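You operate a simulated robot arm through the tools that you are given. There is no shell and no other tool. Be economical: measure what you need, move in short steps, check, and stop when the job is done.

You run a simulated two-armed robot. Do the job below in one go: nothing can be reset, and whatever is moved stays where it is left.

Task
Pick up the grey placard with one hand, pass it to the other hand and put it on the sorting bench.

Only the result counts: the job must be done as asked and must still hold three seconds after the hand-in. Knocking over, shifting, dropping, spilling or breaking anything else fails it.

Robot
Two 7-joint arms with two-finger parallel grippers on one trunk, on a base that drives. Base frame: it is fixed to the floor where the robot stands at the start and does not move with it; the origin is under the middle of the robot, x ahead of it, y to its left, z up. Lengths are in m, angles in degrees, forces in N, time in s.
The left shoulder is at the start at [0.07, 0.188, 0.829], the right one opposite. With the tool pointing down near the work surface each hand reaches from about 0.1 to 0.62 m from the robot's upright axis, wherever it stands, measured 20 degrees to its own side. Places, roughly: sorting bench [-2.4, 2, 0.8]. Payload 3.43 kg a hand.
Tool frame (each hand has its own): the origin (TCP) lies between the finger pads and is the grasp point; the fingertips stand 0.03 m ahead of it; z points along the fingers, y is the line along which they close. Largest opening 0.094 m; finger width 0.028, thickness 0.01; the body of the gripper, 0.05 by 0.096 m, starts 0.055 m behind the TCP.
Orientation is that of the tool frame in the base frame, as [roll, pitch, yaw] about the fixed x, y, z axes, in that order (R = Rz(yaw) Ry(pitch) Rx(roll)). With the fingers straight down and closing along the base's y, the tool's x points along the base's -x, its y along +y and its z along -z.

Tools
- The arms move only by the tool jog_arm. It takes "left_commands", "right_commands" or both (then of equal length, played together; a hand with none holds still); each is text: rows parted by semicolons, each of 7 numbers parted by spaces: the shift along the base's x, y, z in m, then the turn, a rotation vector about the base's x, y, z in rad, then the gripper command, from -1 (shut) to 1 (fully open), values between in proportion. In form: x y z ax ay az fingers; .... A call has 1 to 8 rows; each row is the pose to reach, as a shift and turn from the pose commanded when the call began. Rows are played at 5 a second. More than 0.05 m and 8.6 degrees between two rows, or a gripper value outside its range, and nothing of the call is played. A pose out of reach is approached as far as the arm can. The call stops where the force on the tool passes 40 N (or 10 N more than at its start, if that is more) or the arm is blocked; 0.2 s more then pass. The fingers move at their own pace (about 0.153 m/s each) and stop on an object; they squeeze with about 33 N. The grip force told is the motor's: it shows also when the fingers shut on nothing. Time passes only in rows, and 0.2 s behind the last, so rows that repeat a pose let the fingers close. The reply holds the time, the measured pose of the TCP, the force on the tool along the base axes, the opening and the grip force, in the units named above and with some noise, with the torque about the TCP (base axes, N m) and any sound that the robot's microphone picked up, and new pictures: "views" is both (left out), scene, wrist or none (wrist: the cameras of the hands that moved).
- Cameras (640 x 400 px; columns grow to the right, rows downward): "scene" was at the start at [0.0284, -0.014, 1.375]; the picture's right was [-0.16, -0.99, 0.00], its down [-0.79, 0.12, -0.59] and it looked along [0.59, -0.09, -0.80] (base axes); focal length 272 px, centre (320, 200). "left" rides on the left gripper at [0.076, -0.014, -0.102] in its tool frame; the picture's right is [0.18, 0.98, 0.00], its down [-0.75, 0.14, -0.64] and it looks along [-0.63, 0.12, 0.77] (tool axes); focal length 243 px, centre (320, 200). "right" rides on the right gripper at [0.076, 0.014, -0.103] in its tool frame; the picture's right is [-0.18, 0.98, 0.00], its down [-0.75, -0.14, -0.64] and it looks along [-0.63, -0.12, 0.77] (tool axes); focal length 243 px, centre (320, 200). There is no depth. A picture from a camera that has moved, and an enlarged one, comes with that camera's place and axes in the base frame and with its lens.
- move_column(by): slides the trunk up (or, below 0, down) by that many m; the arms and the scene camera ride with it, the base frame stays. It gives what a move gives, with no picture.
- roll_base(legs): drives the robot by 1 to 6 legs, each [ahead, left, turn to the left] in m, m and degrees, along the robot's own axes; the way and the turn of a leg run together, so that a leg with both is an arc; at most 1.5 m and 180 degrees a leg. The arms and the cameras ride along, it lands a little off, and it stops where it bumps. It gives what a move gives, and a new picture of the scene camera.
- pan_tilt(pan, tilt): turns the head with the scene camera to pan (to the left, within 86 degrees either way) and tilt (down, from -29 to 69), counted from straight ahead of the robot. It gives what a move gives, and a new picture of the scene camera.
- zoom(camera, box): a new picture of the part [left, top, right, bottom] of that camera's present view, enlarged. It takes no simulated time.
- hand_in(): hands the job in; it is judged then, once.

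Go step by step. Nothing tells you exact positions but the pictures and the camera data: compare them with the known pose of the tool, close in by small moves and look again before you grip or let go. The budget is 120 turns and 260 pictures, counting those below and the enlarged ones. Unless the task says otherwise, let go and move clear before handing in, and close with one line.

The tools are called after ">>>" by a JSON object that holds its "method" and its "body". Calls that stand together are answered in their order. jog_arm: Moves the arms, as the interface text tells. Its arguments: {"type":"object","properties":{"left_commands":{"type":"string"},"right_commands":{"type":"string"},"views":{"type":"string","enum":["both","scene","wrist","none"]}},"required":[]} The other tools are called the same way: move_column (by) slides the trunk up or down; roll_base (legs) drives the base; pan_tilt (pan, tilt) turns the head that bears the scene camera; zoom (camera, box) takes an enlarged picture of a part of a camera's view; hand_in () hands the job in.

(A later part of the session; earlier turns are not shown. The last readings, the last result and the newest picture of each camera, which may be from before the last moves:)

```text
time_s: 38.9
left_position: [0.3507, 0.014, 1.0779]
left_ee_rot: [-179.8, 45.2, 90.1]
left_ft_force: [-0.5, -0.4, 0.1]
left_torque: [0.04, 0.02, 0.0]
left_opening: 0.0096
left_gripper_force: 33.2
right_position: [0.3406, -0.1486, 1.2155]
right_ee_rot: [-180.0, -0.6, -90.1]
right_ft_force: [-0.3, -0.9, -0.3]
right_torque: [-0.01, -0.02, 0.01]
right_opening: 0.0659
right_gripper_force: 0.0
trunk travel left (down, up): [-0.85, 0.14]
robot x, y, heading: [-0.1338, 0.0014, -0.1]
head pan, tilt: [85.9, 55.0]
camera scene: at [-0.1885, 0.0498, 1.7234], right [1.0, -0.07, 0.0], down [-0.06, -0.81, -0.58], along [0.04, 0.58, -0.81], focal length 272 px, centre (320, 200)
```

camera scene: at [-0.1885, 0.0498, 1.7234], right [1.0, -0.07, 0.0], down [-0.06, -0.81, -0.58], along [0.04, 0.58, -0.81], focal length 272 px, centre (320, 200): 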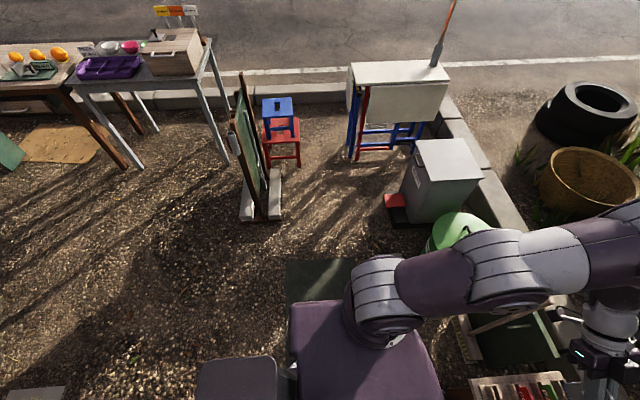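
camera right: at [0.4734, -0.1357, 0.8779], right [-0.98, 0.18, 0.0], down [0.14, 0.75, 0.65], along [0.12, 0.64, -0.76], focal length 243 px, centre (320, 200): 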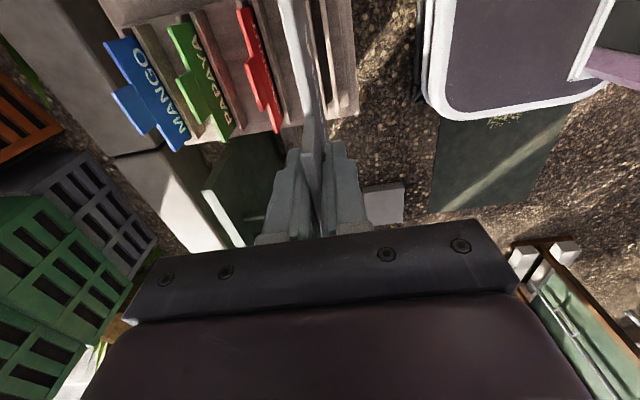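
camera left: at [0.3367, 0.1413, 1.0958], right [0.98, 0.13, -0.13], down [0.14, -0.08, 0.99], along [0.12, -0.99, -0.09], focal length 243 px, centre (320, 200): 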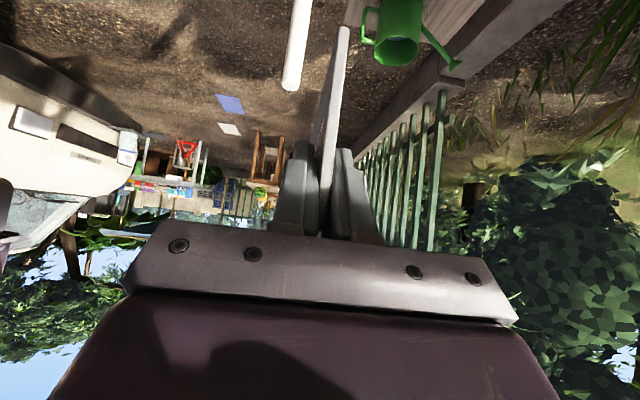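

>>> {"method": "zoom", "body": {"camera": "scene", "box": [180, 180, 480, 400]}}

>>> {"method": "zoom", "body": {"camera": "scene", "box": [0, 0, 280, 180]}}

>>> {"method": "pan_tilt", "body": {"pan": -86, "tilt": 69}}

```text
1.82 times, centred on (330, 290) of scene
camera zoom: at [-0.1885, 0.0498, 1.7234], right [1.0, -0.07, 0.0], down [-0.06, -0.81, -0.58], along [0.04, 0.58, -0.81], focal length 494 px, centre (302, 36)
```

zoom: 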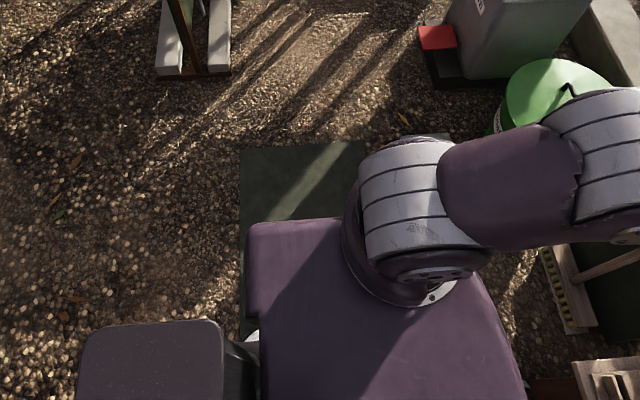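

```text
2.22 times, centred on (140, 90) of scene
camera zoom: at [-0.1885, 0.0498, 1.7234], right [1.0, -0.07, 0.0], down [-0.06, -0.81, -0.58], along [0.04, 0.58, -0.81], focal length 604 px, centre (720, 444)
```

zoom: 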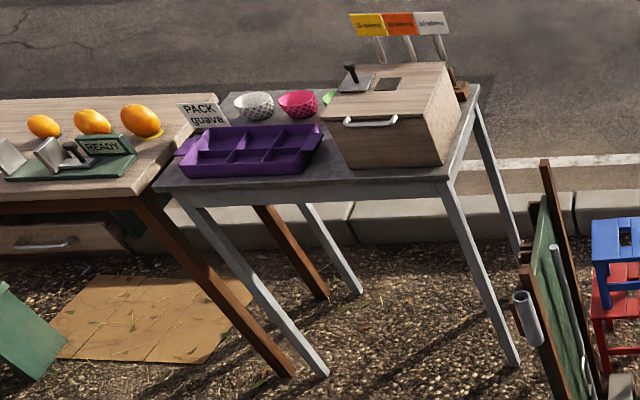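

```text
time_s: 41.5
left_position: [0.3503, 0.0139, 1.0775]
left_ee_rot: [-179.8, 45.2, 90.1]
left_ft_force: [-0.1, -0.5, 0.1]
left_torque: [0.07, 0.02, 0.0]
left_opening: 0.0098
left_gripper_force: 32.7
right_position: [0.3413, -0.1487, 1.2167]
right_ee_rot: [179.9, -0.5, -90.1]
right_ft_force: [0.2, 0.1, 0.3]
right_torque: [0.01, 0.03, 0.03]
right_opening: 0.0657
right_gripper_force: 0.1
trunk travel left (down, up): [-0.85, 0.14]
robot x, y, heading: [-0.1298, -0.0002, -0.1]
head pan, tilt: [-85.9, 68.8]
camera scene: at [-0.19, -0.0777, 1.7064], right [-1.0, -0.07, 0.0], down [-0.06, 0.93, -0.35], along [0.02, -0.35, -0.94], focal length 272 px, centre (320, 200)
```

scene: 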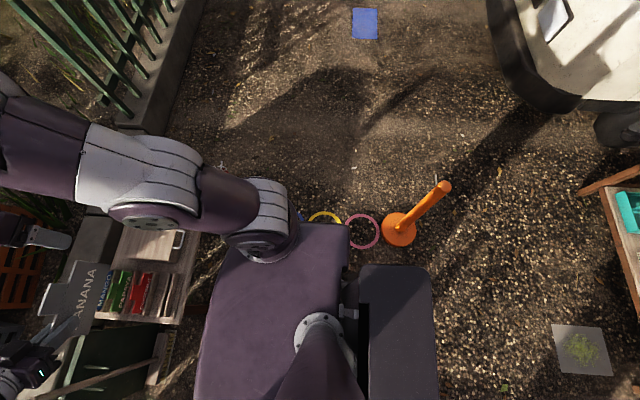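

The base sits on a flat dark mat; an orange cone-like thing is right behind it. I'll go forward a little, then slide left into the open gravel, and look at what's behind.

>>> {"method": "roll_base", "body": {"legs": [[0.07, 0, 0], [0, 0.3, 0]]}}

>>> {"method": "pan_tilt", "body": {"pan": -86, "tilt": 45}}

```text
time_s: 44.2
left_position: [0.4225, 0.314, 1.0768]
left_ee_rot: [-179.8, 45.4, 90.2]
left_ft_force: [0.0, 0.3, -1.5]
left_torque: [0.04, -0.02, 0.0]
left_opening: 0.0094
left_gripper_force: 32.9
right_position: [0.4123, 0.1507, 1.2168]
right_ee_rot: [180.0, -0.7, -90.0]
right_ft_force: [-0.7, -0.3, -0.5]
right_torque: [-0.03, 0.01, 0.0]
right_opening: 0.0659
right_gripper_force: 0.0
trunk travel left (down, up): [-0.85, 0.14]
robot x, y, heading: [-0.0602, 0.2987, 0.1]
head pan, tilt: [-85.9, 68.8]
camera scene: at [-0.1185, 0.2409, 1.7093], right [-1.0, -0.07, 0.0], down [-0.07, 0.93, -0.36], along [0.03, -0.36, -0.93], focal length 272 px, centre (320, 200)
```

scene: 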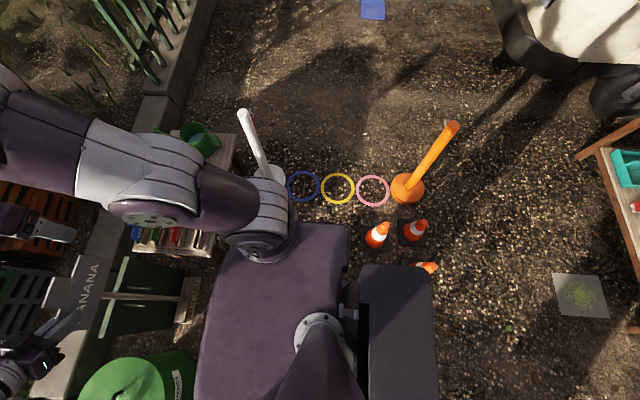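

```text
time_s: 45.1
left_position: [0.4221, 0.3109, 1.0749]
left_ee_rot: [-179.7, 45.1, 90.2]
left_ft_force: [0.3, -0.3, -0.7]
left_torque: [0.04, 0.05, 0.01]
left_opening: 0.0093
left_gripper_force: 33.4
right_position: [0.4123, 0.1489, 1.2139]
right_ee_rot: [-180.0, -0.7, -90.0]
right_ft_force: [-0.2, -0.3, 0.1]
right_torque: [0.02, -0.02, 0.02]
right_opening: 0.066
right_gripper_force: 0.1
trunk travel left (down, up): [-0.85, 0.14]
robot x, y, heading: [-0.0628, 0.2951, -0.0]
head pan, tilt: [-85.9, 45.0]
camera scene: at [-0.1159, 0.2127, 1.738], right [-1.0, -0.07, 0.0], down [-0.05, 0.71, -0.71], along [0.05, -0.7, -0.71], focal length 272 px, centre (320, 200)
```

scene: 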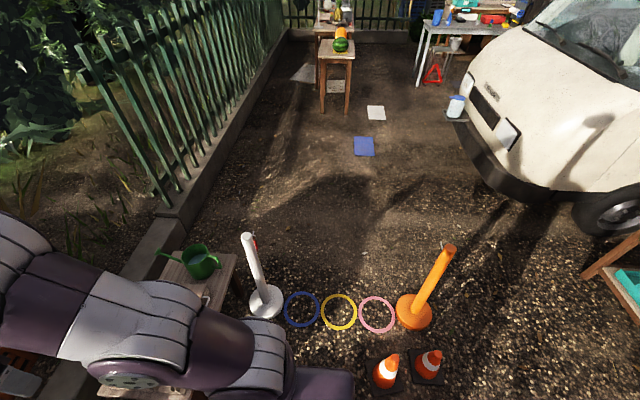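

Small cones stand behind-right, and the green bin is near the front-left. I'll back up 0.1 m (clear of the cones now) and turn left 90° in place.

>>> {"method": "roll_base", "body": {"legs": [[-0.1, 0, 0], [0, 0, 45]]}}

```text
time_s: 48.3
left_position: [0.1656, 0.647, 1.0746]
left_ee_rot: [-179.7, 45.2, 135.2]
left_ft_force: [-0.1, -0.9, -0.4]
left_torque: [0.0, 0.03, 0.0]
left_opening: 0.0096
left_gripper_force: 32.5
right_position: [0.2759, 0.5258, 1.2131]
right_ee_rot: [-179.9, -0.7, -45.0]
right_ft_force: [1.2, -0.4, -0.4]
right_torque: [-0.02, 0.01, 0.0]
right_opening: 0.0658
right_gripper_force: 0.1
trunk travel left (down, up): [-0.85, 0.14]
robot x, y, heading: [-0.1635, 0.2961, 44.9]
head pan, tilt: [-85.9, 45.0]
camera scene: at [-0.1597, 0.1863, 1.7355], right [-0.66, -0.75, -0.01], down [-0.53, 0.47, -0.71], along [0.54, -0.46, -0.71], focal length 272 px, centre (320, 200)
```

scene: 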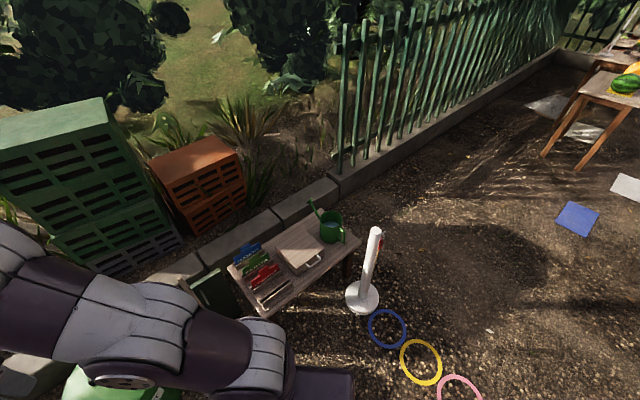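

Clear so far; another 45° and a look toward the bench.

>>> {"method": "roll_base", "body": {"legs": [[0, 0, 45]]}}

>>> {"method": "pan_tilt", "body": {"pan": 80, "tilt": 40}}

```text
time_s: 50.7
left_position: [-0.1687, 0.7892, 1.068]
left_ee_rot: [-178.9, 45.1, 179.7]
left_ft_force: [0.3, 0.8, -0.4]
left_torque: [-0.02, 0.03, -0.02]
left_opening: 0.0096
left_gripper_force: 32.8
right_position: [-0.0072, 0.7792, 1.207]
right_ee_rot: [179.5, -0.6, -1.2]
right_ft_force: [0.3, -0.5, 0.6]
right_torque: [0.03, -0.01, 0.0]
right_opening: 0.0656
right_gripper_force: 0.1
trunk travel left (down, up): [-0.85, 0.14]
robot x, y, heading: [-0.1665, 0.2937, 88.8]
head pan, tilt: [-85.9, 45.0]
camera scene: at [-0.0844, 0.2391, 1.7381], right [0.05, -1.0, 0.0], down [-0.71, -0.04, -0.71], along [0.71, 0.04, -0.71], focal length 272 px, centre (320, 200)
```

scene: 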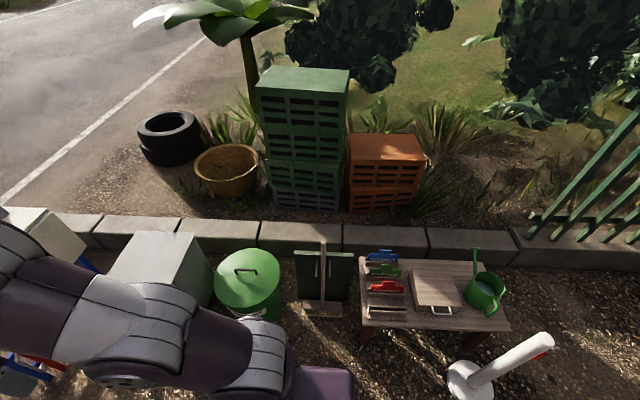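

```text
time_s: 53.2
left_position: [-0.1702, 0.7887, 1.0659]
left_ee_rot: [-178.9, 45.1, 179.6]
left_ft_force: [0.1, -0.8, -0.5]
left_torque: [-0.05, 0.04, 0.0]
left_opening: 0.0096
left_gripper_force: 33.0
right_position: [-0.0074, 0.7791, 1.2046]
right_ee_rot: [179.4, -0.6, -1.2]
right_ft_force: [0.2, -0.2, 0.7]
right_torque: [0.01, 0.02, 0.02]
right_opening: 0.0662
right_gripper_force: 0.1
trunk travel left (down, up): [-0.85, 0.14]
robot x, y, heading: [-0.1622, 0.2948, 88.8]
head pan, tilt: [80.0, 40.0]
camera scene: at [-0.2493, 0.2511, 1.7453], right [0.19, 0.98, 0.0], down [0.63, -0.13, -0.77], along [-0.75, 0.15, -0.64], focal length 272 px, centre (320, 200)
```

scene: 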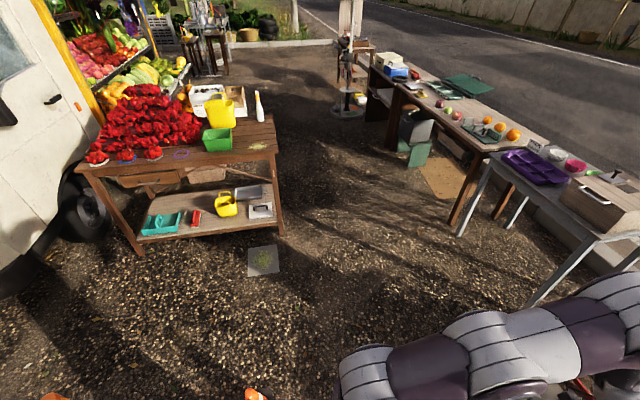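

The long bench with oranges and weighing trays is at right in view; the lane to it is open. Zooming on its top and on the cones.

>>> {"method": "zoom", "body": {"camera": "scene", "box": [340, 20, 600, 200]}}

>>> {"method": "zoom", "body": {"camera": "scene", "box": [20, 300, 340, 400]}}

```text
2.22 times, centred on (470, 110) of scene
camera zoom: at [-0.2493, 0.2511, 1.7453], right [0.19, 0.98, 0.0], down [0.63, -0.13, -0.77], along [-0.75, 0.15, -0.64], focal length 604 px, centre (-13, 400)
```

zoom: 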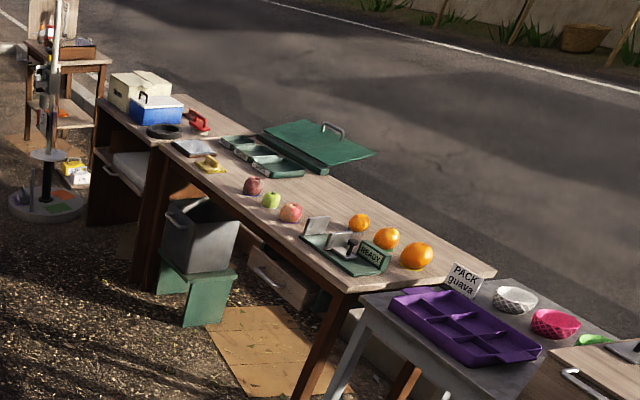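

```text
2.00 times, centred on (180, 350) of scene
camera zoom: at [-0.2493, 0.2511, 1.7453], right [0.19, 0.98, 0.0], down [0.63, -0.13, -0.77], along [-0.75, 0.15, -0.64], focal length 544 px, centre (600, -100)
```

zoom: 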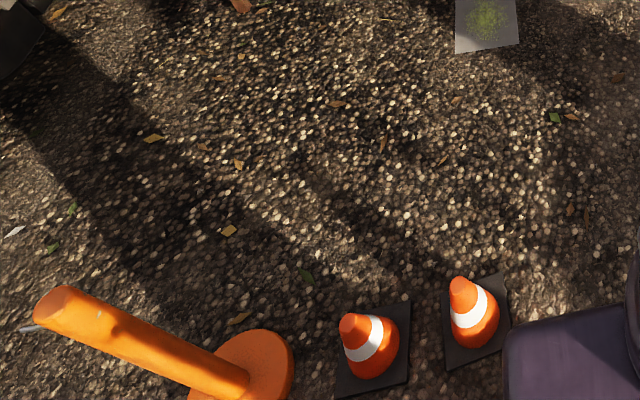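

Cones are all upright. The bench top spans about x -1.7…-3.1, y 1.68…2.24, z≈0.8, with a free area around x≈-2.4 behind the apples. Driving: left, then ahead, and check.

>>> {"method": "roll_base", "body": {"legs": [[0, 0.95, 1.2], [0.55, 0, 0]]}}

>>> {"method": "pan_tilt", "body": {"pan": 60, "tilt": 40}}

```text
time_s: 61.0
left_position: [-1.142, 1.3489, 1.0659]
left_ee_rot: [-178.9, 45.3, -179.0]
left_ft_force: [0.3, 0.6, -1.2]
left_torque: [0.0, 0.07, 0.01]
left_opening: 0.0094
left_gripper_force: 33.5
right_position: [-0.9795, 1.3426, 1.2034]
right_ee_rot: [179.4, -0.6, 0.2]
right_ft_force: [-0.1, -0.4, 0.4]
right_torque: [-0.02, 0.01, 0.0]
right_opening: 0.0659
right_gripper_force: 0.0
trunk travel left (down, up): [-0.85, 0.14]
robot x, y, heading: [-1.1244, 0.8559, 90.5]
head pan, tilt: [80.0, 40.0]
camera scene: at [-1.2095, 0.809, 1.7413], right [0.17, 0.99, 0.0], down [0.63, -0.11, -0.77], along [-0.75, 0.13, -0.64], focal length 272 px, centre (320, 200)
```

scene: 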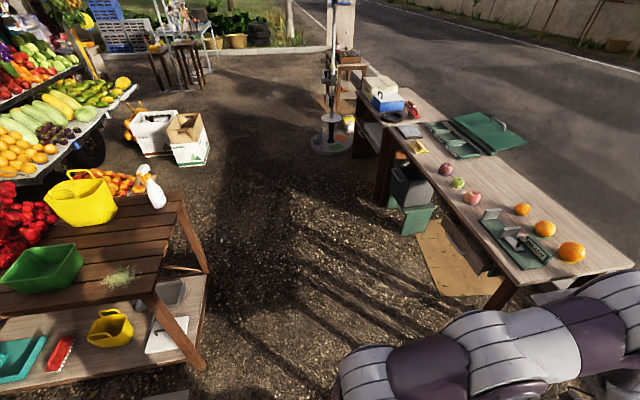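

```text
time_s: 61.8
left_position: [-1.1424, 1.3496, 1.0646]
left_ee_rot: [-178.8, 45.2, -179.0]
left_ft_force: [0.0, 0.0, -0.7]
left_torque: [-0.01, 0.02, -0.02]
left_opening: 0.0093
left_gripper_force: 33.2
right_position: [-0.979, 1.3429, 1.2032]
right_ee_rot: [179.4, -0.6, 0.2]
right_ft_force: [0.0, 0.0, 0.8]
right_torque: [-0.01, -0.03, 0.0]
right_opening: 0.0659
right_gripper_force: 0.1
trunk travel left (down, up): [-0.85, 0.14]
robot x, y, heading: [-1.125, 0.8594, 90.2]
head pan, tilt: [60.0, 40.0]
camera scene: at [-1.1995, 0.8379, 1.7413], right [0.5, 0.87, 0.0], down [0.56, -0.32, -0.77], along [-0.66, 0.38, -0.64], focal length 272 px, centre (320, 200)
```

scene: 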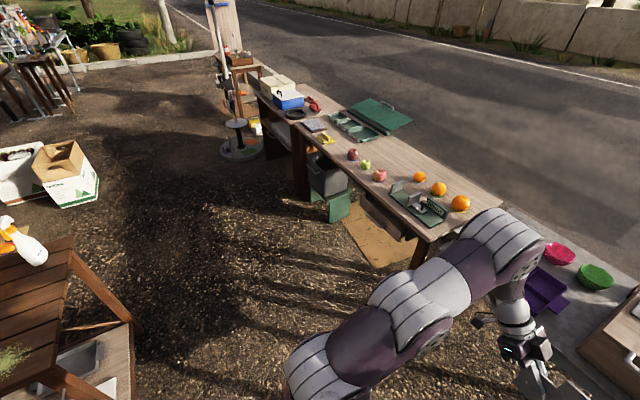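

Lane is clear and the robot is on track. Sliding left along the bench to x≈-2.25, then looking ahead.

>>> {"method": "roll_base", "body": {"legs": [[0, 1.1, 0]]}}

>>> {"method": "pan_tilt", "body": {"pan": 5, "tilt": 45}}

```text
time_s: 67.5
left_position: [-2.241, 1.3418, 1.0642]
left_ee_rot: [-178.8, 45.1, -178.6]
left_ft_force: [0.0, -0.4, -0.5]
left_torque: [0.0, 0.05, 0.03]
left_opening: 0.0095
left_gripper_force: 33.2
right_position: [-2.0782, 1.337, 1.2028]
right_ee_rot: [179.3, -0.6, 0.6]
right_ft_force: [-0.1, -0.2, 0.5]
right_torque: [0.03, -0.01, 0.02]
right_opening: 0.0658
right_gripper_force: 0.1
trunk travel left (down, up): [-0.85, 0.14]
robot x, y, heading: [-2.22, 0.8482, 90.5]
head pan, tilt: [60.0, 40.0]
camera scene: at [-2.2949, 0.8303, 1.7413], right [0.49, 0.87, 0.0], down [0.56, -0.32, -0.77], along [-0.67, 0.38, -0.64], focal length 272 px, centre (320, 200)
```

scene: 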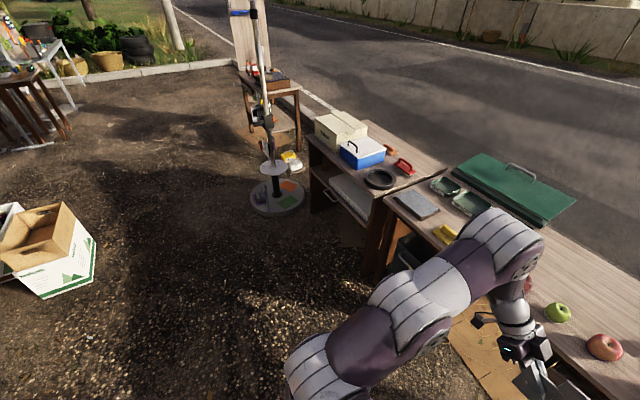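

```text
time_s: 68.7
left_position: [-2.2417, 1.3427, 1.0644]
left_ee_rot: [-178.8, 45.2, -178.5]
left_ft_force: [0.2, 0.2, -0.4]
left_torque: [-0.01, 0.02, 0.0]
left_opening: 0.0095
left_gripper_force: 32.9
right_position: [-2.0787, 1.3365, 1.2036]
right_ee_rot: [179.5, -0.6, 0.5]
right_ft_force: [-0.5, -0.2, -0.7]
right_torque: [-0.01, 0.03, -0.02]
right_opening: 0.0657
right_gripper_force: 0.1
trunk travel left (down, up): [-0.85, 0.14]
robot x, y, heading: [-2.2224, 0.8507, 90.3]
head pan, tilt: [5.0, 45.0]
camera scene: at [-2.2293, 0.8694, 1.734], right [1.0, 0.1, 0.0], down [0.07, -0.7, -0.71], along [-0.07, 0.7, -0.71], focal length 272 px, centre (320, 200)
```

scene: 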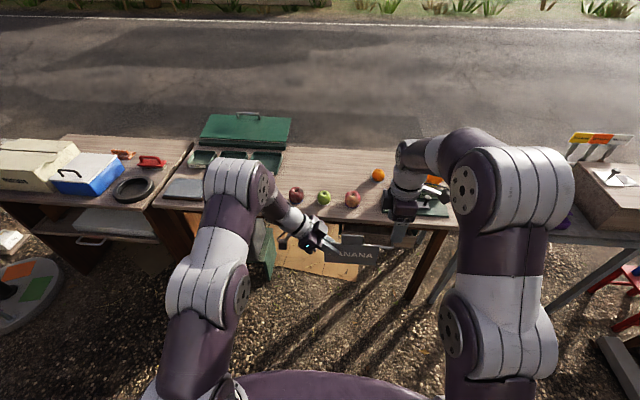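

I see a free patch on the bench behind the apples (x -2.5…-2.15, y 1.85…2.2). I'll turn the left hand so the placard lies nearly flat with the fingers pointing forward and 30° down, still off the bench.

>>> {"method": "jog_arm", "body": {"left_commands": "-0.014 0.002 0.004 0.0991 0.0711 0.041 -1;-0.028 0.004 0.008 0.1982 0.1422 0.0821 -1;-0.042 0.006 0.012 0.2973 0.2133 0.1231 -1;-0.056 0.008 0.016 0.3964 0.2844 0.1642 -1;-0.07 0.01 0.02 0.4955 0.3555 0.2052 -1", "views": "none"}}

>>> {"method": "jog_arm", "body": {"left_commands": "-0.014 0.002 0.004 0.0991 0.0711 0.041 -1;-0.028 0.004 0.008 0.1982 0.1422 0.0821 -1;-0.042 0.006 0.012 0.2973 0.2133 0.1231 -1;-0.056 0.008 0.016 0.3964 0.2844 0.1642 -1;-0.07 0.01 0.02 0.4955 0.3555 0.2052 -1;-0.07 0.01 0.02 0.4955 0.3555 0.2052 -1", "views": "both"}}

```text
time_s: 69.9
left_position: [-2.3116, 1.3523, 1.0861]
left_ee_rot: [147.7, 22.9, 174.1]
left_ft_force: [0.5, 0.5, -0.8]
left_torque: [0.04, 0.0, -0.02]
left_opening: 0.0099
left_gripper_force: 32.5
right_position: [-2.0792, 1.3351, 1.2038]
right_ee_rot: [179.6, -0.5, 0.5]
right_ft_force: [0.0, 0.2, 0.3]
right_torque: [0.02, -0.01, 0.01]
right_opening: 0.0659
right_gripper_force: 0.0
trunk travel left (down, up): [-0.85, 0.14]
robot x, y, heading: [-2.2198, 0.8495, 90.3]
head pan, tilt: [5.0, 45.0]
```

```text
time_s: 71.3
left_position: [-2.3826, 1.362, 1.1065]
left_ee_rot: [120.2, 1.0, -179.7]
left_ft_force: [0.2, -0.7, -0.8]
left_torque: [-0.04, 0.03, 0.0]
left_opening: 0.0095
left_gripper_force: 32.9
left hand out of reach, approached as far as the arm can: row 2, 3, 4
right_position: [-2.077, 1.3377, 1.2023]
right_ee_rot: [179.3, -0.6, 0.7]
right_ft_force: [0.4, 0.0, 0.4]
right_torque: [-0.02, -0.01, 0.04]
right_opening: 0.0655
right_gripper_force: 0.0
trunk travel left (down, up): [-0.85, 0.14]
robot x, y, heading: [-2.2231, 0.8457, 90.3]
head pan, tilt: [5.0, 45.0]
camera scene: at [-2.2281, 0.8703, 1.7341], right [1.0, 0.1, 0.0], down [0.07, -0.7, -0.71], along [-0.07, 0.7, -0.71], focal length 272 px, centre (320, 200)
camera left: at [-2.4585, 1.2658, 1.1435], right [-0.2, 0.49, 0.85], down [0.75, -0.48, 0.46], along [0.63, 0.73, -0.27], focal length 243 px, centre (320, 200)
```

scene: 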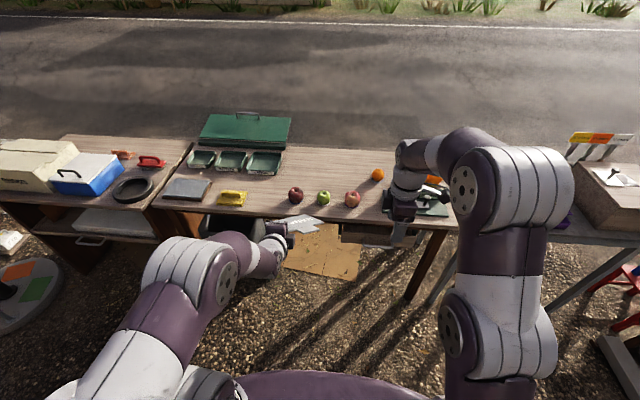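
left: 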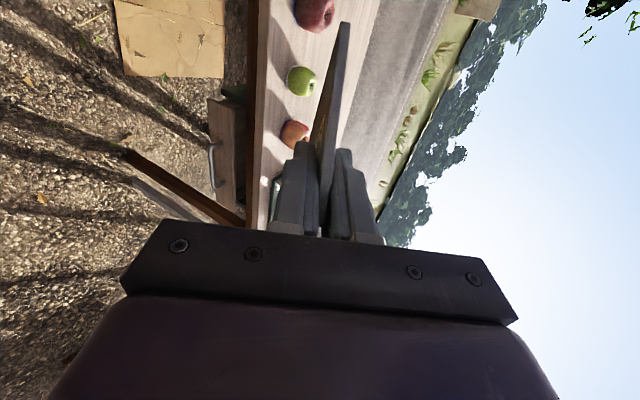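

The hand pose is good: 30° down, pointing at the bench. I'll drive ahead 0.35 m and look down.

>>> {"method": "roll_base", "body": {"legs": [[0.35, 0, 0]]}}

>>> {"method": "pan_tilt", "body": {"pan": 5, "tilt": 62}}

```text
time_s: 73.6
left_position: [-2.3846, 1.7079, 1.1063]
left_ee_rot: [120.2, 0.9, -179.8]
left_ft_force: [-0.1, 0.3, -1.4]
left_torque: [-0.04, 0.05, -0.05]
left_opening: 0.0096
left_gripper_force: 33.3
right_position: [-2.0799, 1.6831, 1.2039]
right_ee_rot: [179.4, -0.7, 0.2]
right_ft_force: [0.3, -0.1, 0.6]
right_torque: [-0.01, -0.02, 0.0]
right_opening: 0.0655
right_gripper_force: 0.0
trunk travel left (down, up): [-0.85, 0.14]
robot x, y, heading: [-2.2213, 1.1933, 90.4]
head pan, tilt: [5.0, 45.0]
camera scene: at [-2.2317, 1.2153, 1.7341], right [1.0, 0.09, 0.0], down [0.07, -0.7, -0.71], along [-0.07, 0.7, -0.71], focal length 272 px, centre (320, 200)
```

scene: 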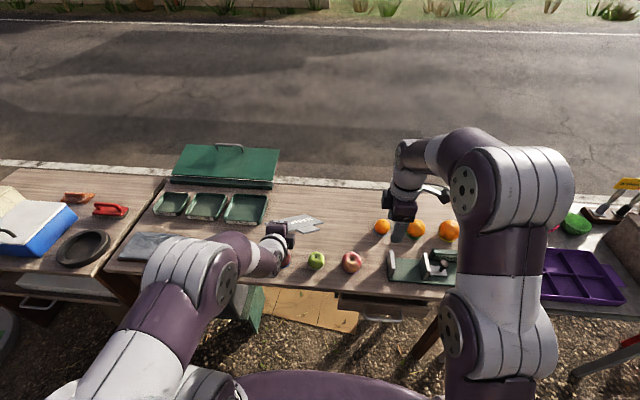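

```text
time_s: 74.4
left_position: [-2.3847, 1.709, 1.1063]
left_ee_rot: [120.2, 0.9, -179.9]
left_ft_force: [0.8, 0.0, -0.7]
left_torque: [-0.04, 0.02, 0.0]
left_opening: 0.0096
left_gripper_force: 32.5
right_position: [-2.0789, 1.6836, 1.2019]
right_ee_rot: [179.3, -0.6, 0.3]
right_ft_force: [0.0, 0.0, 1.5]
right_torque: [-0.01, -0.02, 0.0]
right_opening: 0.0661
right_gripper_force: 0.1
trunk travel left (down, up): [-0.85, 0.14]
robot x, y, heading: [-2.2246, 1.1951, 90.3]
head pan, tilt: [5.0, 62.0]
camera scene: at [-2.2301, 1.2003, 1.7123], right [1.0, 0.09, 0.0], down [0.08, -0.88, -0.47], along [-0.04, 0.47, -0.88], focal length 272 px, centre (320, 200)
```

scene: 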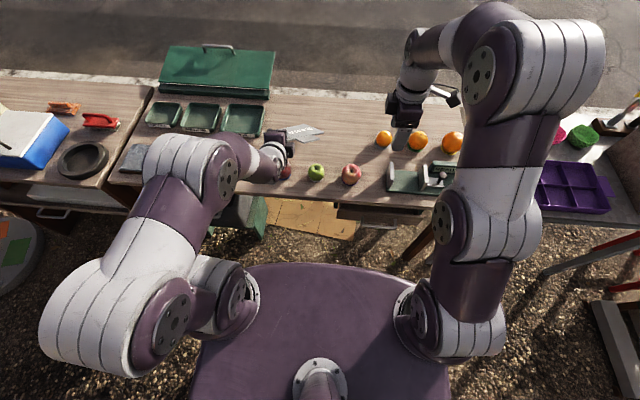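

The placard hovers above the bench at z≈1.1. Lowering the trunk 0.1 m, then extending forward over the free patch.

>>> {"method": "move_column", "body": {"by": -0.1}}

>>> {"method": "jog_arm", "body": {"left_commands": "0.005 0.04 0 0 0 0 -1;0.01 0.08 0 0 0 0 -1;0.015 0.12 0 0 0 0 -1;0.015 0.16 0 0 0 0 -1;0.015 0.2 0 0 0 0 -1;0.015 0.24 0 0 0 0 -1;0.015 0.25 0 0 0 0 -1", "views": "both"}}

```text
time_s: 75.7
left_position: [-2.3837, 1.7103, 1.0066]
left_ee_rot: [120.2, 0.9, -179.8]
left_ft_force: [0.6, 0.4, -1.7]
left_torque: [-0.04, 0.02, -0.04]
left_opening: 0.0095
left_gripper_force: 32.8
right_position: [-2.0792, 1.6834, 1.1029]
right_ee_rot: [179.5, -0.6, 0.2]
right_ft_force: [0.4, -0.2, 0.3]
right_torque: [0.01, -0.03, -0.01]
right_opening: 0.0657
right_gripper_force: 0.1
trunk travel left (down, up): [-0.75, 0.24]
robot x, y, heading: [-2.2212, 1.197, 89.9]
head pan, tilt: [5.0, 62.0]
```

```text
time_s: 77.3
left_position: [-2.3692, 1.9593, 1.0046]
left_ee_rot: [120.3, 0.9, -179.8]
left_ft_force: [0.0, -0.5, -0.4]
left_torque: [-0.03, 0.04, -0.01]
left_opening: 0.0095
left_gripper_force: 33.2
right_position: [-2.0785, 1.6834, 1.1037]
right_ee_rot: [179.4, -0.7, 0.3]
right_ft_force: [-1.1, -0.3, 0.7]
right_torque: [-0.01, 0.0, 0.01]
right_opening: 0.0658
right_gripper_force: 0.1
trunk travel left (down, up): [-0.75, 0.24]
robot x, y, heading: [-2.2267, 1.1955, 90.2]
head pan, tilt: [5.0, 62.0]
camera scene: at [-2.2301, 1.1993, 1.6123], right [1.0, 0.09, 0.0], down [0.08, -0.88, -0.47], along [-0.04, 0.47, -0.88], focal length 272 px, centre (320, 200)
camera left: at [-2.4448, 1.864, 1.0423], right [-0.2, 0.49, 0.85], down [0.75, -0.48, 0.46], along [0.63, 0.72, -0.27], focal length 243 px, centre (320, 200)
```

scene: 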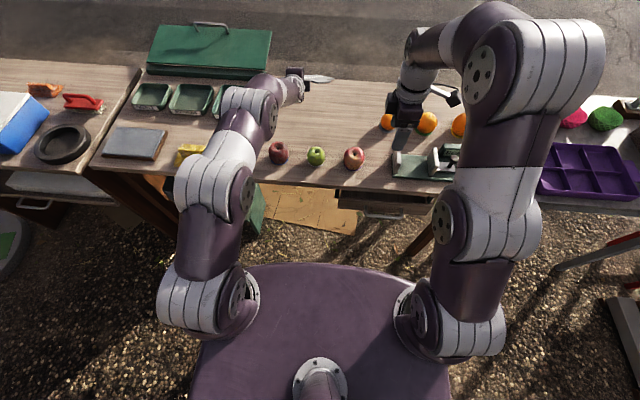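
left: 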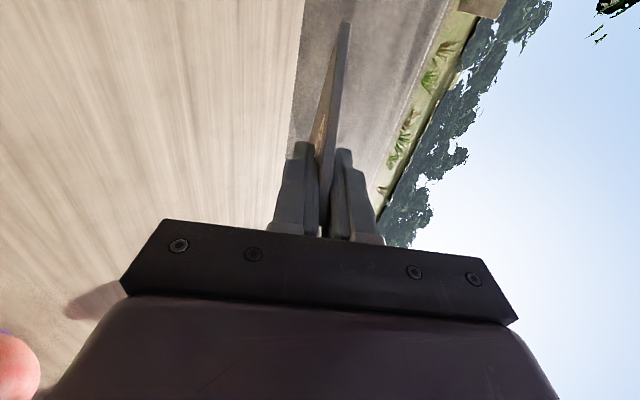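

Over the free patch now. Descending 0.1 m with a slight pull-back, then checking.

>>> {"method": "jog_arm", "body": {"left_commands": "0 -0.01 -0.03 0 0 0 -1;0 -0.01 -0.06 0 0 0 -1;0 -0.01 -0.08 0 0 0 -1;0 -0.01 -0.095 0 0 0 -1;0 -0.01 -0.095 0 0 0 -1", "views": "both"}}

>>> {"method": "zoom", "body": {"camera": "scene", "box": [220, 50, 420, 190]}}

```text
time_s: 78.5
left_position: [-2.3681, 1.9512, 0.9108]
left_ee_rot: [120.2, 0.9, -179.9]
left_ft_force: [-0.1, 1.0, -1.1]
left_torque: [-0.06, 0.02, -0.03]
left_opening: 0.0097
left_gripper_force: 32.7
right_position: [-2.0782, 1.6833, 1.1033]
right_ee_rot: [179.5, -0.6, 0.3]
right_ft_force: [-0.6, -0.1, -0.2]
right_torque: [0.0, -0.02, 0.03]
right_opening: 0.0659
right_gripper_force: 0.0
trunk travel left (down, up): [-0.75, 0.24]
robot x, y, heading: [-2.2237, 1.196, 90.4]
head pan, tilt: [5.0, 62.0]
camera scene: at [-2.2301, 1.1994, 1.6123], right [1.0, 0.09, 0.0], down [0.08, -0.88, -0.47], along [-0.04, 0.47, -0.88], focal length 272 px, centre (320, 200)
camera left: at [-2.4448, 1.8544, 0.9481], right [-0.2, 0.49, 0.85], down [0.75, -0.48, 0.46], along [0.63, 0.72, -0.27], focal length 243 px, centre (320, 200)
```

scene: 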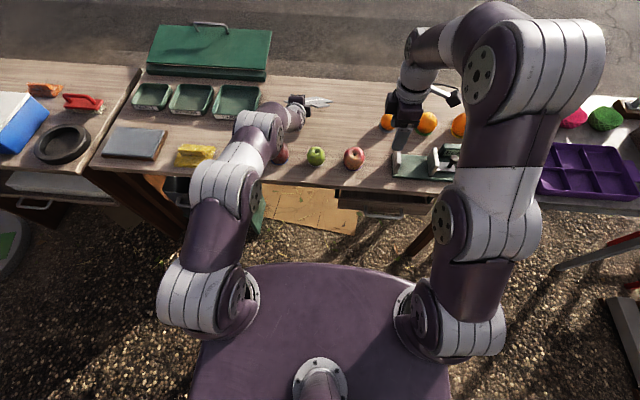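
left: 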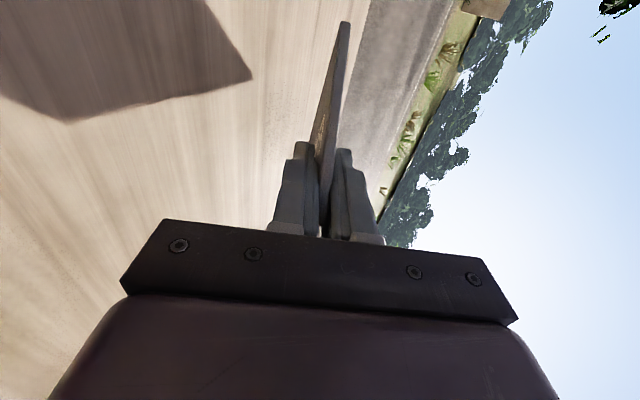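

```text
2.86 times, centred on (320, 120) of scene
camera zoom: at [-2.2301, 1.1994, 1.6123], right [1.0, 0.09, 0.0], down [0.08, -0.88, -0.47], along [-0.04, 0.47, -0.88], focal length 776 px, centre (320, 429)
```

zoom: 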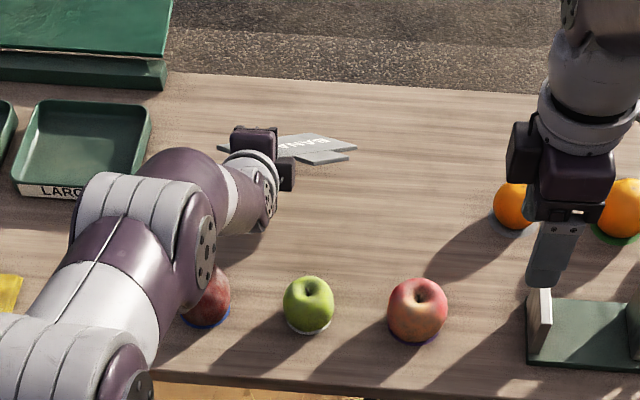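

Descending in small steps, watching the force for the far corner touching.

>>> {"method": "jog_arm", "body": {"left_commands": "0 0 -0.01 0 0 0 -1;0 0 -0.02 0 0 0 -1;0 0 -0.027 0 0 0 -1;0 0 -0.027 0 0 0 -1", "views": "wrist"}}

```text
time_s: 79.5
left_position: [-2.3707, 1.9494, 0.8831]
left_ee_rot: [120.2, 0.8, -179.8]
left_ft_force: [-0.3, 0.1, -0.7]
left_torque: [-0.04, 0.0, -0.02]
left_opening: 0.0095
left_gripper_force: 33.2
right_position: [-2.0789, 1.6837, 1.1036]
right_ee_rot: [179.4, -0.7, 0.4]
right_ft_force: [-0.4, 0.4, 0.5]
right_torque: [0.01, -0.02, 0.01]
right_opening: 0.0659
right_gripper_force: 0.0
trunk travel left (down, up): [-0.75, 0.24]
robot x, y, heading: [-2.2234, 1.1968, 90.2]
head pan, tilt: [5.0, 62.0]
camera left: at [-2.4461, 1.8541, 0.9215], right [-0.2, 0.49, 0.85], down [0.75, -0.48, 0.46], along [0.63, 0.72, -0.27], focal length 243 px, centre (320, 200)
```

left: 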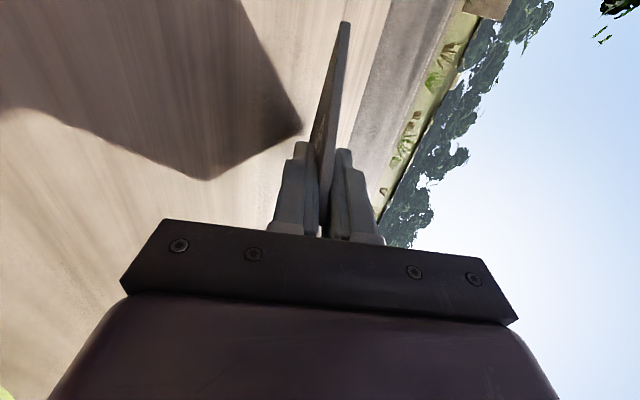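

>>> {"method": "jog_arm", "body": {"left_commands": "0 0 -0.006 0 0 0 -1;0 0 -0.012 0 0 0 -1;0 0 -0.012 0 0 0 -1", "views": "both"}}

>>> {"method": "zoom", "body": {"camera": "scene", "box": [260, 70, 380, 180]}}

```text
time_s: 80.3
left_position: [-2.3698, 1.95, 0.874]
left_ee_rot: [120.0, 1.0, -179.9]
left_ft_force: [-0.9, -1.5, 5.9]
left_torque: [0.66, -0.21, -0.03]
left_opening: 0.0102
left_gripper_force: 33.2
right_position: [-2.0793, 1.6825, 1.1029]
right_ee_rot: [179.4, -0.6, 0.3]
right_ft_force: [-0.4, 0.4, 0.6]
right_torque: [-0.05, -0.04, 0.01]
right_opening: 0.0658
right_gripper_force: 0.0
trunk travel left (down, up): [-0.75, 0.24]
robot x, y, heading: [-2.2234, 1.1956, 90.4]
head pan, tilt: [5.0, 62.0]
camera scene: at [-2.23, 1.198, 1.6123], right [1.0, 0.09, 0.0], down [0.08, -0.88, -0.47], along [-0.04, 0.47, -0.88], focal length 272 px, centre (320, 200)
camera left: at [-2.4454, 1.8536, 0.9115], right [-0.2, 0.49, 0.85], down [0.75, -0.48, 0.46], along [0.63, 0.72, -0.27], focal length 243 px, centre (320, 200)
```

scene: 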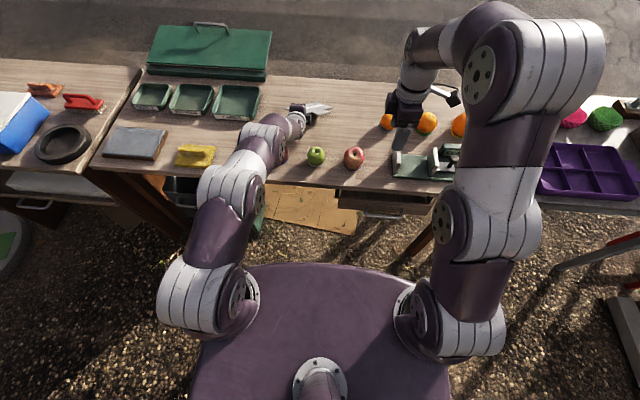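
left: 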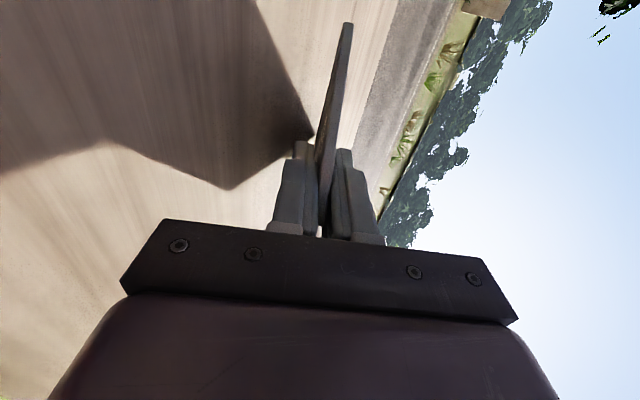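

```text
3.64 times, centred on (320, 125) of scene
camera zoom: at [-2.23, 1.198, 1.6123], right [1.0, 0.09, 0.0], down [0.08, -0.88, -0.47], along [-0.04, 0.47, -0.88], focal length 988 px, centre (320, 473)
```

zoom: 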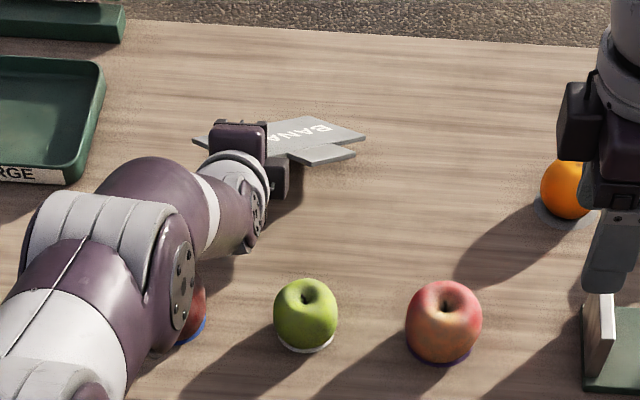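

The corner touched at TCP z≈0.874 (bench z=0.8 confirmed). I'll shift 5 cm further back for more room from the apples, then touch down again.

>>> {"method": "jog_arm", "body": {"left_commands": "0 0 0.015 0 0 0 -1;0 0.025 0.015 0 0 0 -1;0 0.05 0.015 0 0 0 -1;0 0.05 0.005 0 0 0 -1;0 0.05 0.001 0 0 0 -1;0 0.05 0.001 0 0 0 -1", "views": "scene"}}

>>> {"method": "zoom", "body": {"camera": "scene", "box": [260, 70, 380, 180]}}

```text
time_s: 81.7
left_position: [-2.3687, 1.9899, 0.8752]
left_ee_rot: [120.1, 0.9, -180.0]
left_ft_force: [1.2, -0.1, 4.2]
left_torque: [0.48, -0.28, -0.17]
left_opening: 0.0098
left_gripper_force: 33.4
left hand out of reach, approached as far as the arm can: row 3, 4, 5, 6
right_position: [-2.0782, 1.6837, 1.1046]
right_ee_rot: [179.4, -0.7, 0.3]
right_ft_force: [0.2, 0.3, 1.0]
right_torque: [-0.03, 0.0, -0.02]
right_opening: 0.0659
right_gripper_force: 0.2
trunk travel left (down, up): [-0.75, 0.24]
robot x, y, heading: [-2.2225, 1.1959, 90.3]
head pan, tilt: [5.0, 62.0]
camera scene: at [-2.2297, 1.1983, 1.6123], right [1.0, 0.09, 0.0], down [0.08, -0.88, -0.47], along [-0.04, 0.47, -0.88], focal length 272 px, centre (320, 200)
```

scene: 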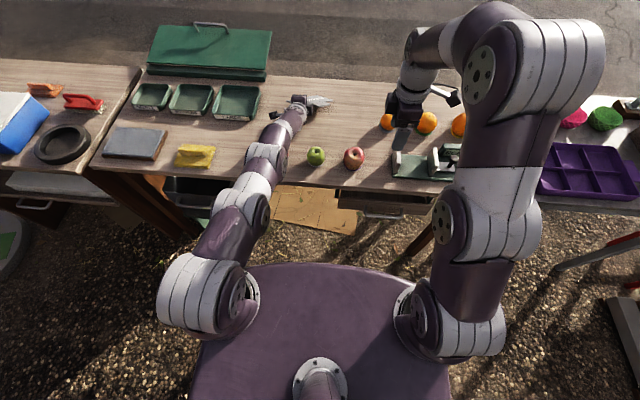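

```text
3.64 times, centred on (320, 125) of scene
camera zoom: at [-2.2297, 1.1983, 1.6123], right [1.0, 0.09, 0.0], down [0.08, -0.88, -0.47], along [-0.04, 0.47, -0.88], focal length 988 px, centre (320, 473)
```

zoom: 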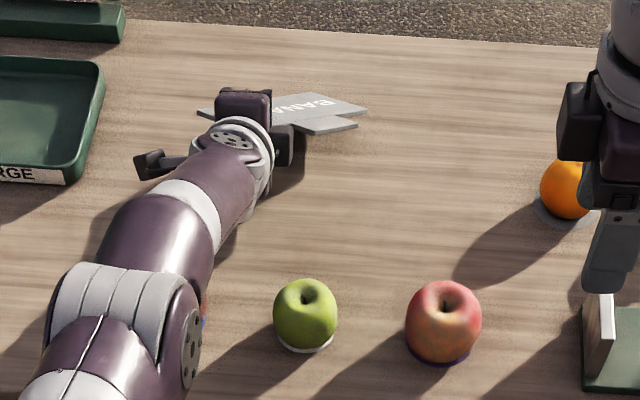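

Touching at y≈1.99. Now opening gradually so the placard settles, with the hand still.

>>> {"method": "jog_arm", "body": {"left_commands": "0 0 0 0 0 0 -0.7;0 0 0 0 0 0 -0.5;0 0 0 0 0 0 -0.3;0 0 0 0 0 0 0;0 0 0 0 0 0 0.3;0 0 0 0 0 0 0.6;0 0 0 0 0 0 0.6", "views": "both"}}

>>> {"method": "zoom", "body": {"camera": "scene", "box": [260, 70, 380, 180]}}

```text
time_s: 83.3
left_position: [-2.3685, 1.9885, 0.8762]
left_ee_rot: [120.2, 1.0, -179.9]
left_ft_force: [-0.5, -0.1, 0.1]
left_torque: [-0.01, 0.01, 0.0]
left_opening: 0.0754
left_gripper_force: 0.1
right_position: [-2.079, 1.6842, 1.1042]
right_ee_rot: [179.4, -0.7, 0.2]
right_ft_force: [0.2, 0.6, 0.6]
right_torque: [0.05, 0.01, 0.04]
right_opening: 0.0657
right_gripper_force: 0.0
trunk travel left (down, up): [-0.75, 0.24]
robot x, y, heading: [-2.2222, 1.1998, 90.4]
head pan, tilt: [5.0, 62.0]
camera scene: at [-2.2301, 1.1996, 1.6123], right [1.0, 0.09, 0.0], down [0.08, -0.88, -0.47], along [-0.04, 0.47, -0.88], focal length 272 px, centre (320, 200)
camera left: at [-2.4456, 1.894, 0.9132], right [-0.2, 0.49, 0.85], down [0.75, -0.48, 0.46], along [0.63, 0.72, -0.27], focal length 243 px, centre (320, 200)
```

scene: 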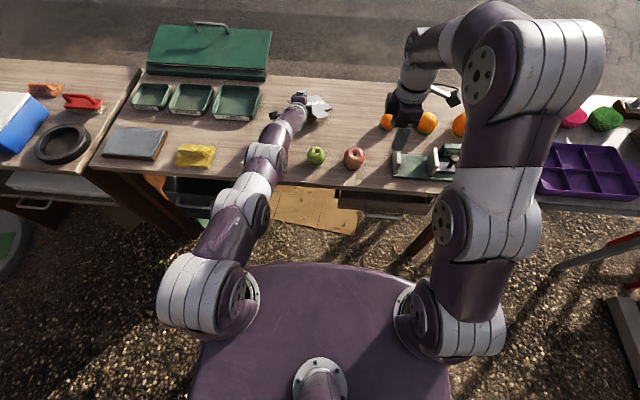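
left: 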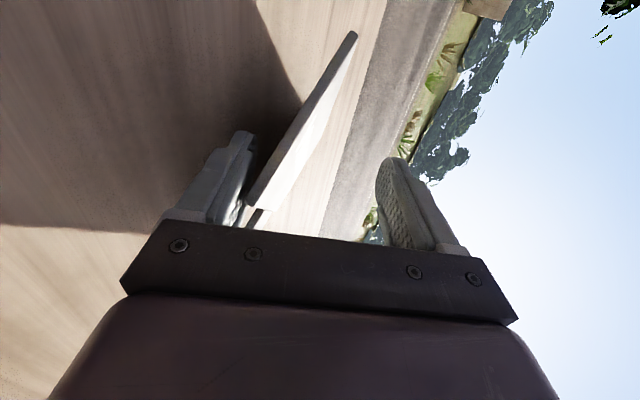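

```text
3.64 times, centred on (320, 125) of scene
camera zoom: at [-2.2301, 1.1996, 1.6123], right [1.0, 0.09, 0.0], down [0.08, -0.88, -0.47], along [-0.04, 0.47, -0.88], focal length 988 px, centre (320, 473)
```

zoom: 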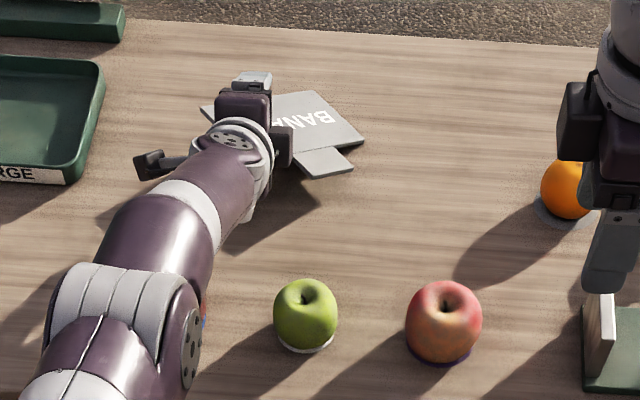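

The placard rests on the bench corner and the lower finger. Withdrawing backward gently so it slides off.

>>> {"method": "jog_arm", "body": {"left_commands": "0 0 0 0 0 0 0.8;0 -0.015 0 0 0 0 0.8;0 -0.03 0 0 0 0 0.8;0 -0.045 0.004 0 0 0 0.8;0 -0.055 0.008 0 0 0 0.8;0 -0.065 0.012 0 0 0 0.8;0 -0.065 0.012 0 0 0 0.8", "views": "both"}}

>>> {"method": "zoom", "body": {"camera": "scene", "box": [260, 70, 380, 180]}}

```text
time_s: 84.9
left_position: [-2.37, 1.9256, 0.8862]
left_ee_rot: [120.2, 0.9, -180.0]
left_ft_force: [0.6, 0.7, 0.5]
left_torque: [-0.02, -0.01, -0.02]
left_opening: 0.0845
left_gripper_force: 0.1
right_position: [-2.0786, 1.6832, 1.1037]
right_ee_rot: [179.5, -0.6, 0.4]
right_ft_force: [-0.3, 0.4, -0.6]
right_torque: [-0.04, 0.02, -0.02]
right_opening: 0.0661
right_gripper_force: 0.0
trunk travel left (down, up): [-0.75, 0.24]
robot x, y, heading: [-2.2213, 1.1998, 90.5]
head pan, tilt: [5.0, 62.0]
camera scene: at [-2.2301, 1.1998, 1.6123], right [1.0, 0.09, 0.0], down [0.08, -0.88, -0.47], along [-0.04, 0.47, -0.88], focal length 272 px, centre (320, 200)
camera left: at [-2.4464, 1.8298, 0.925], right [-0.2, 0.49, 0.85], down [0.75, -0.48, 0.46], along [0.63, 0.72, -0.27], focal length 243 px, centre (320, 200)
```

scene: 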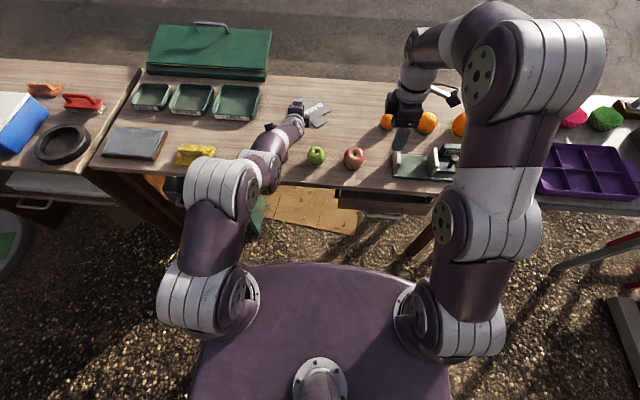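
left: 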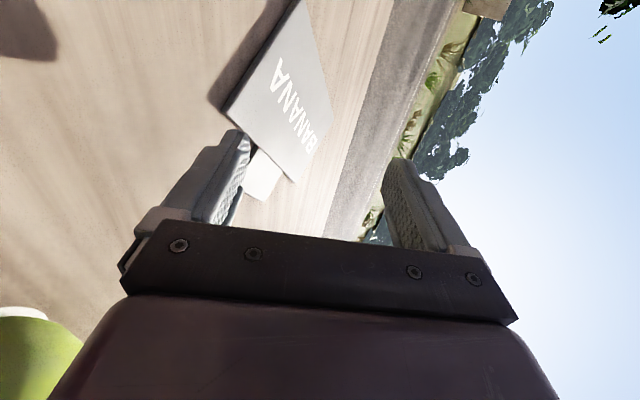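

```text
3.64 times, centred on (320, 125) of scene
camera zoom: at [-2.2301, 1.1998, 1.6123], right [1.0, 0.09, 0.0], down [0.08, -0.88, -0.47], along [-0.04, 0.47, -0.88], focal length 988 px, centre (320, 473)
```

zoom: 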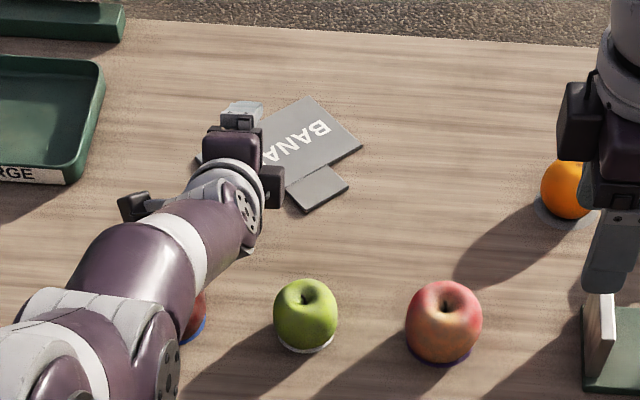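

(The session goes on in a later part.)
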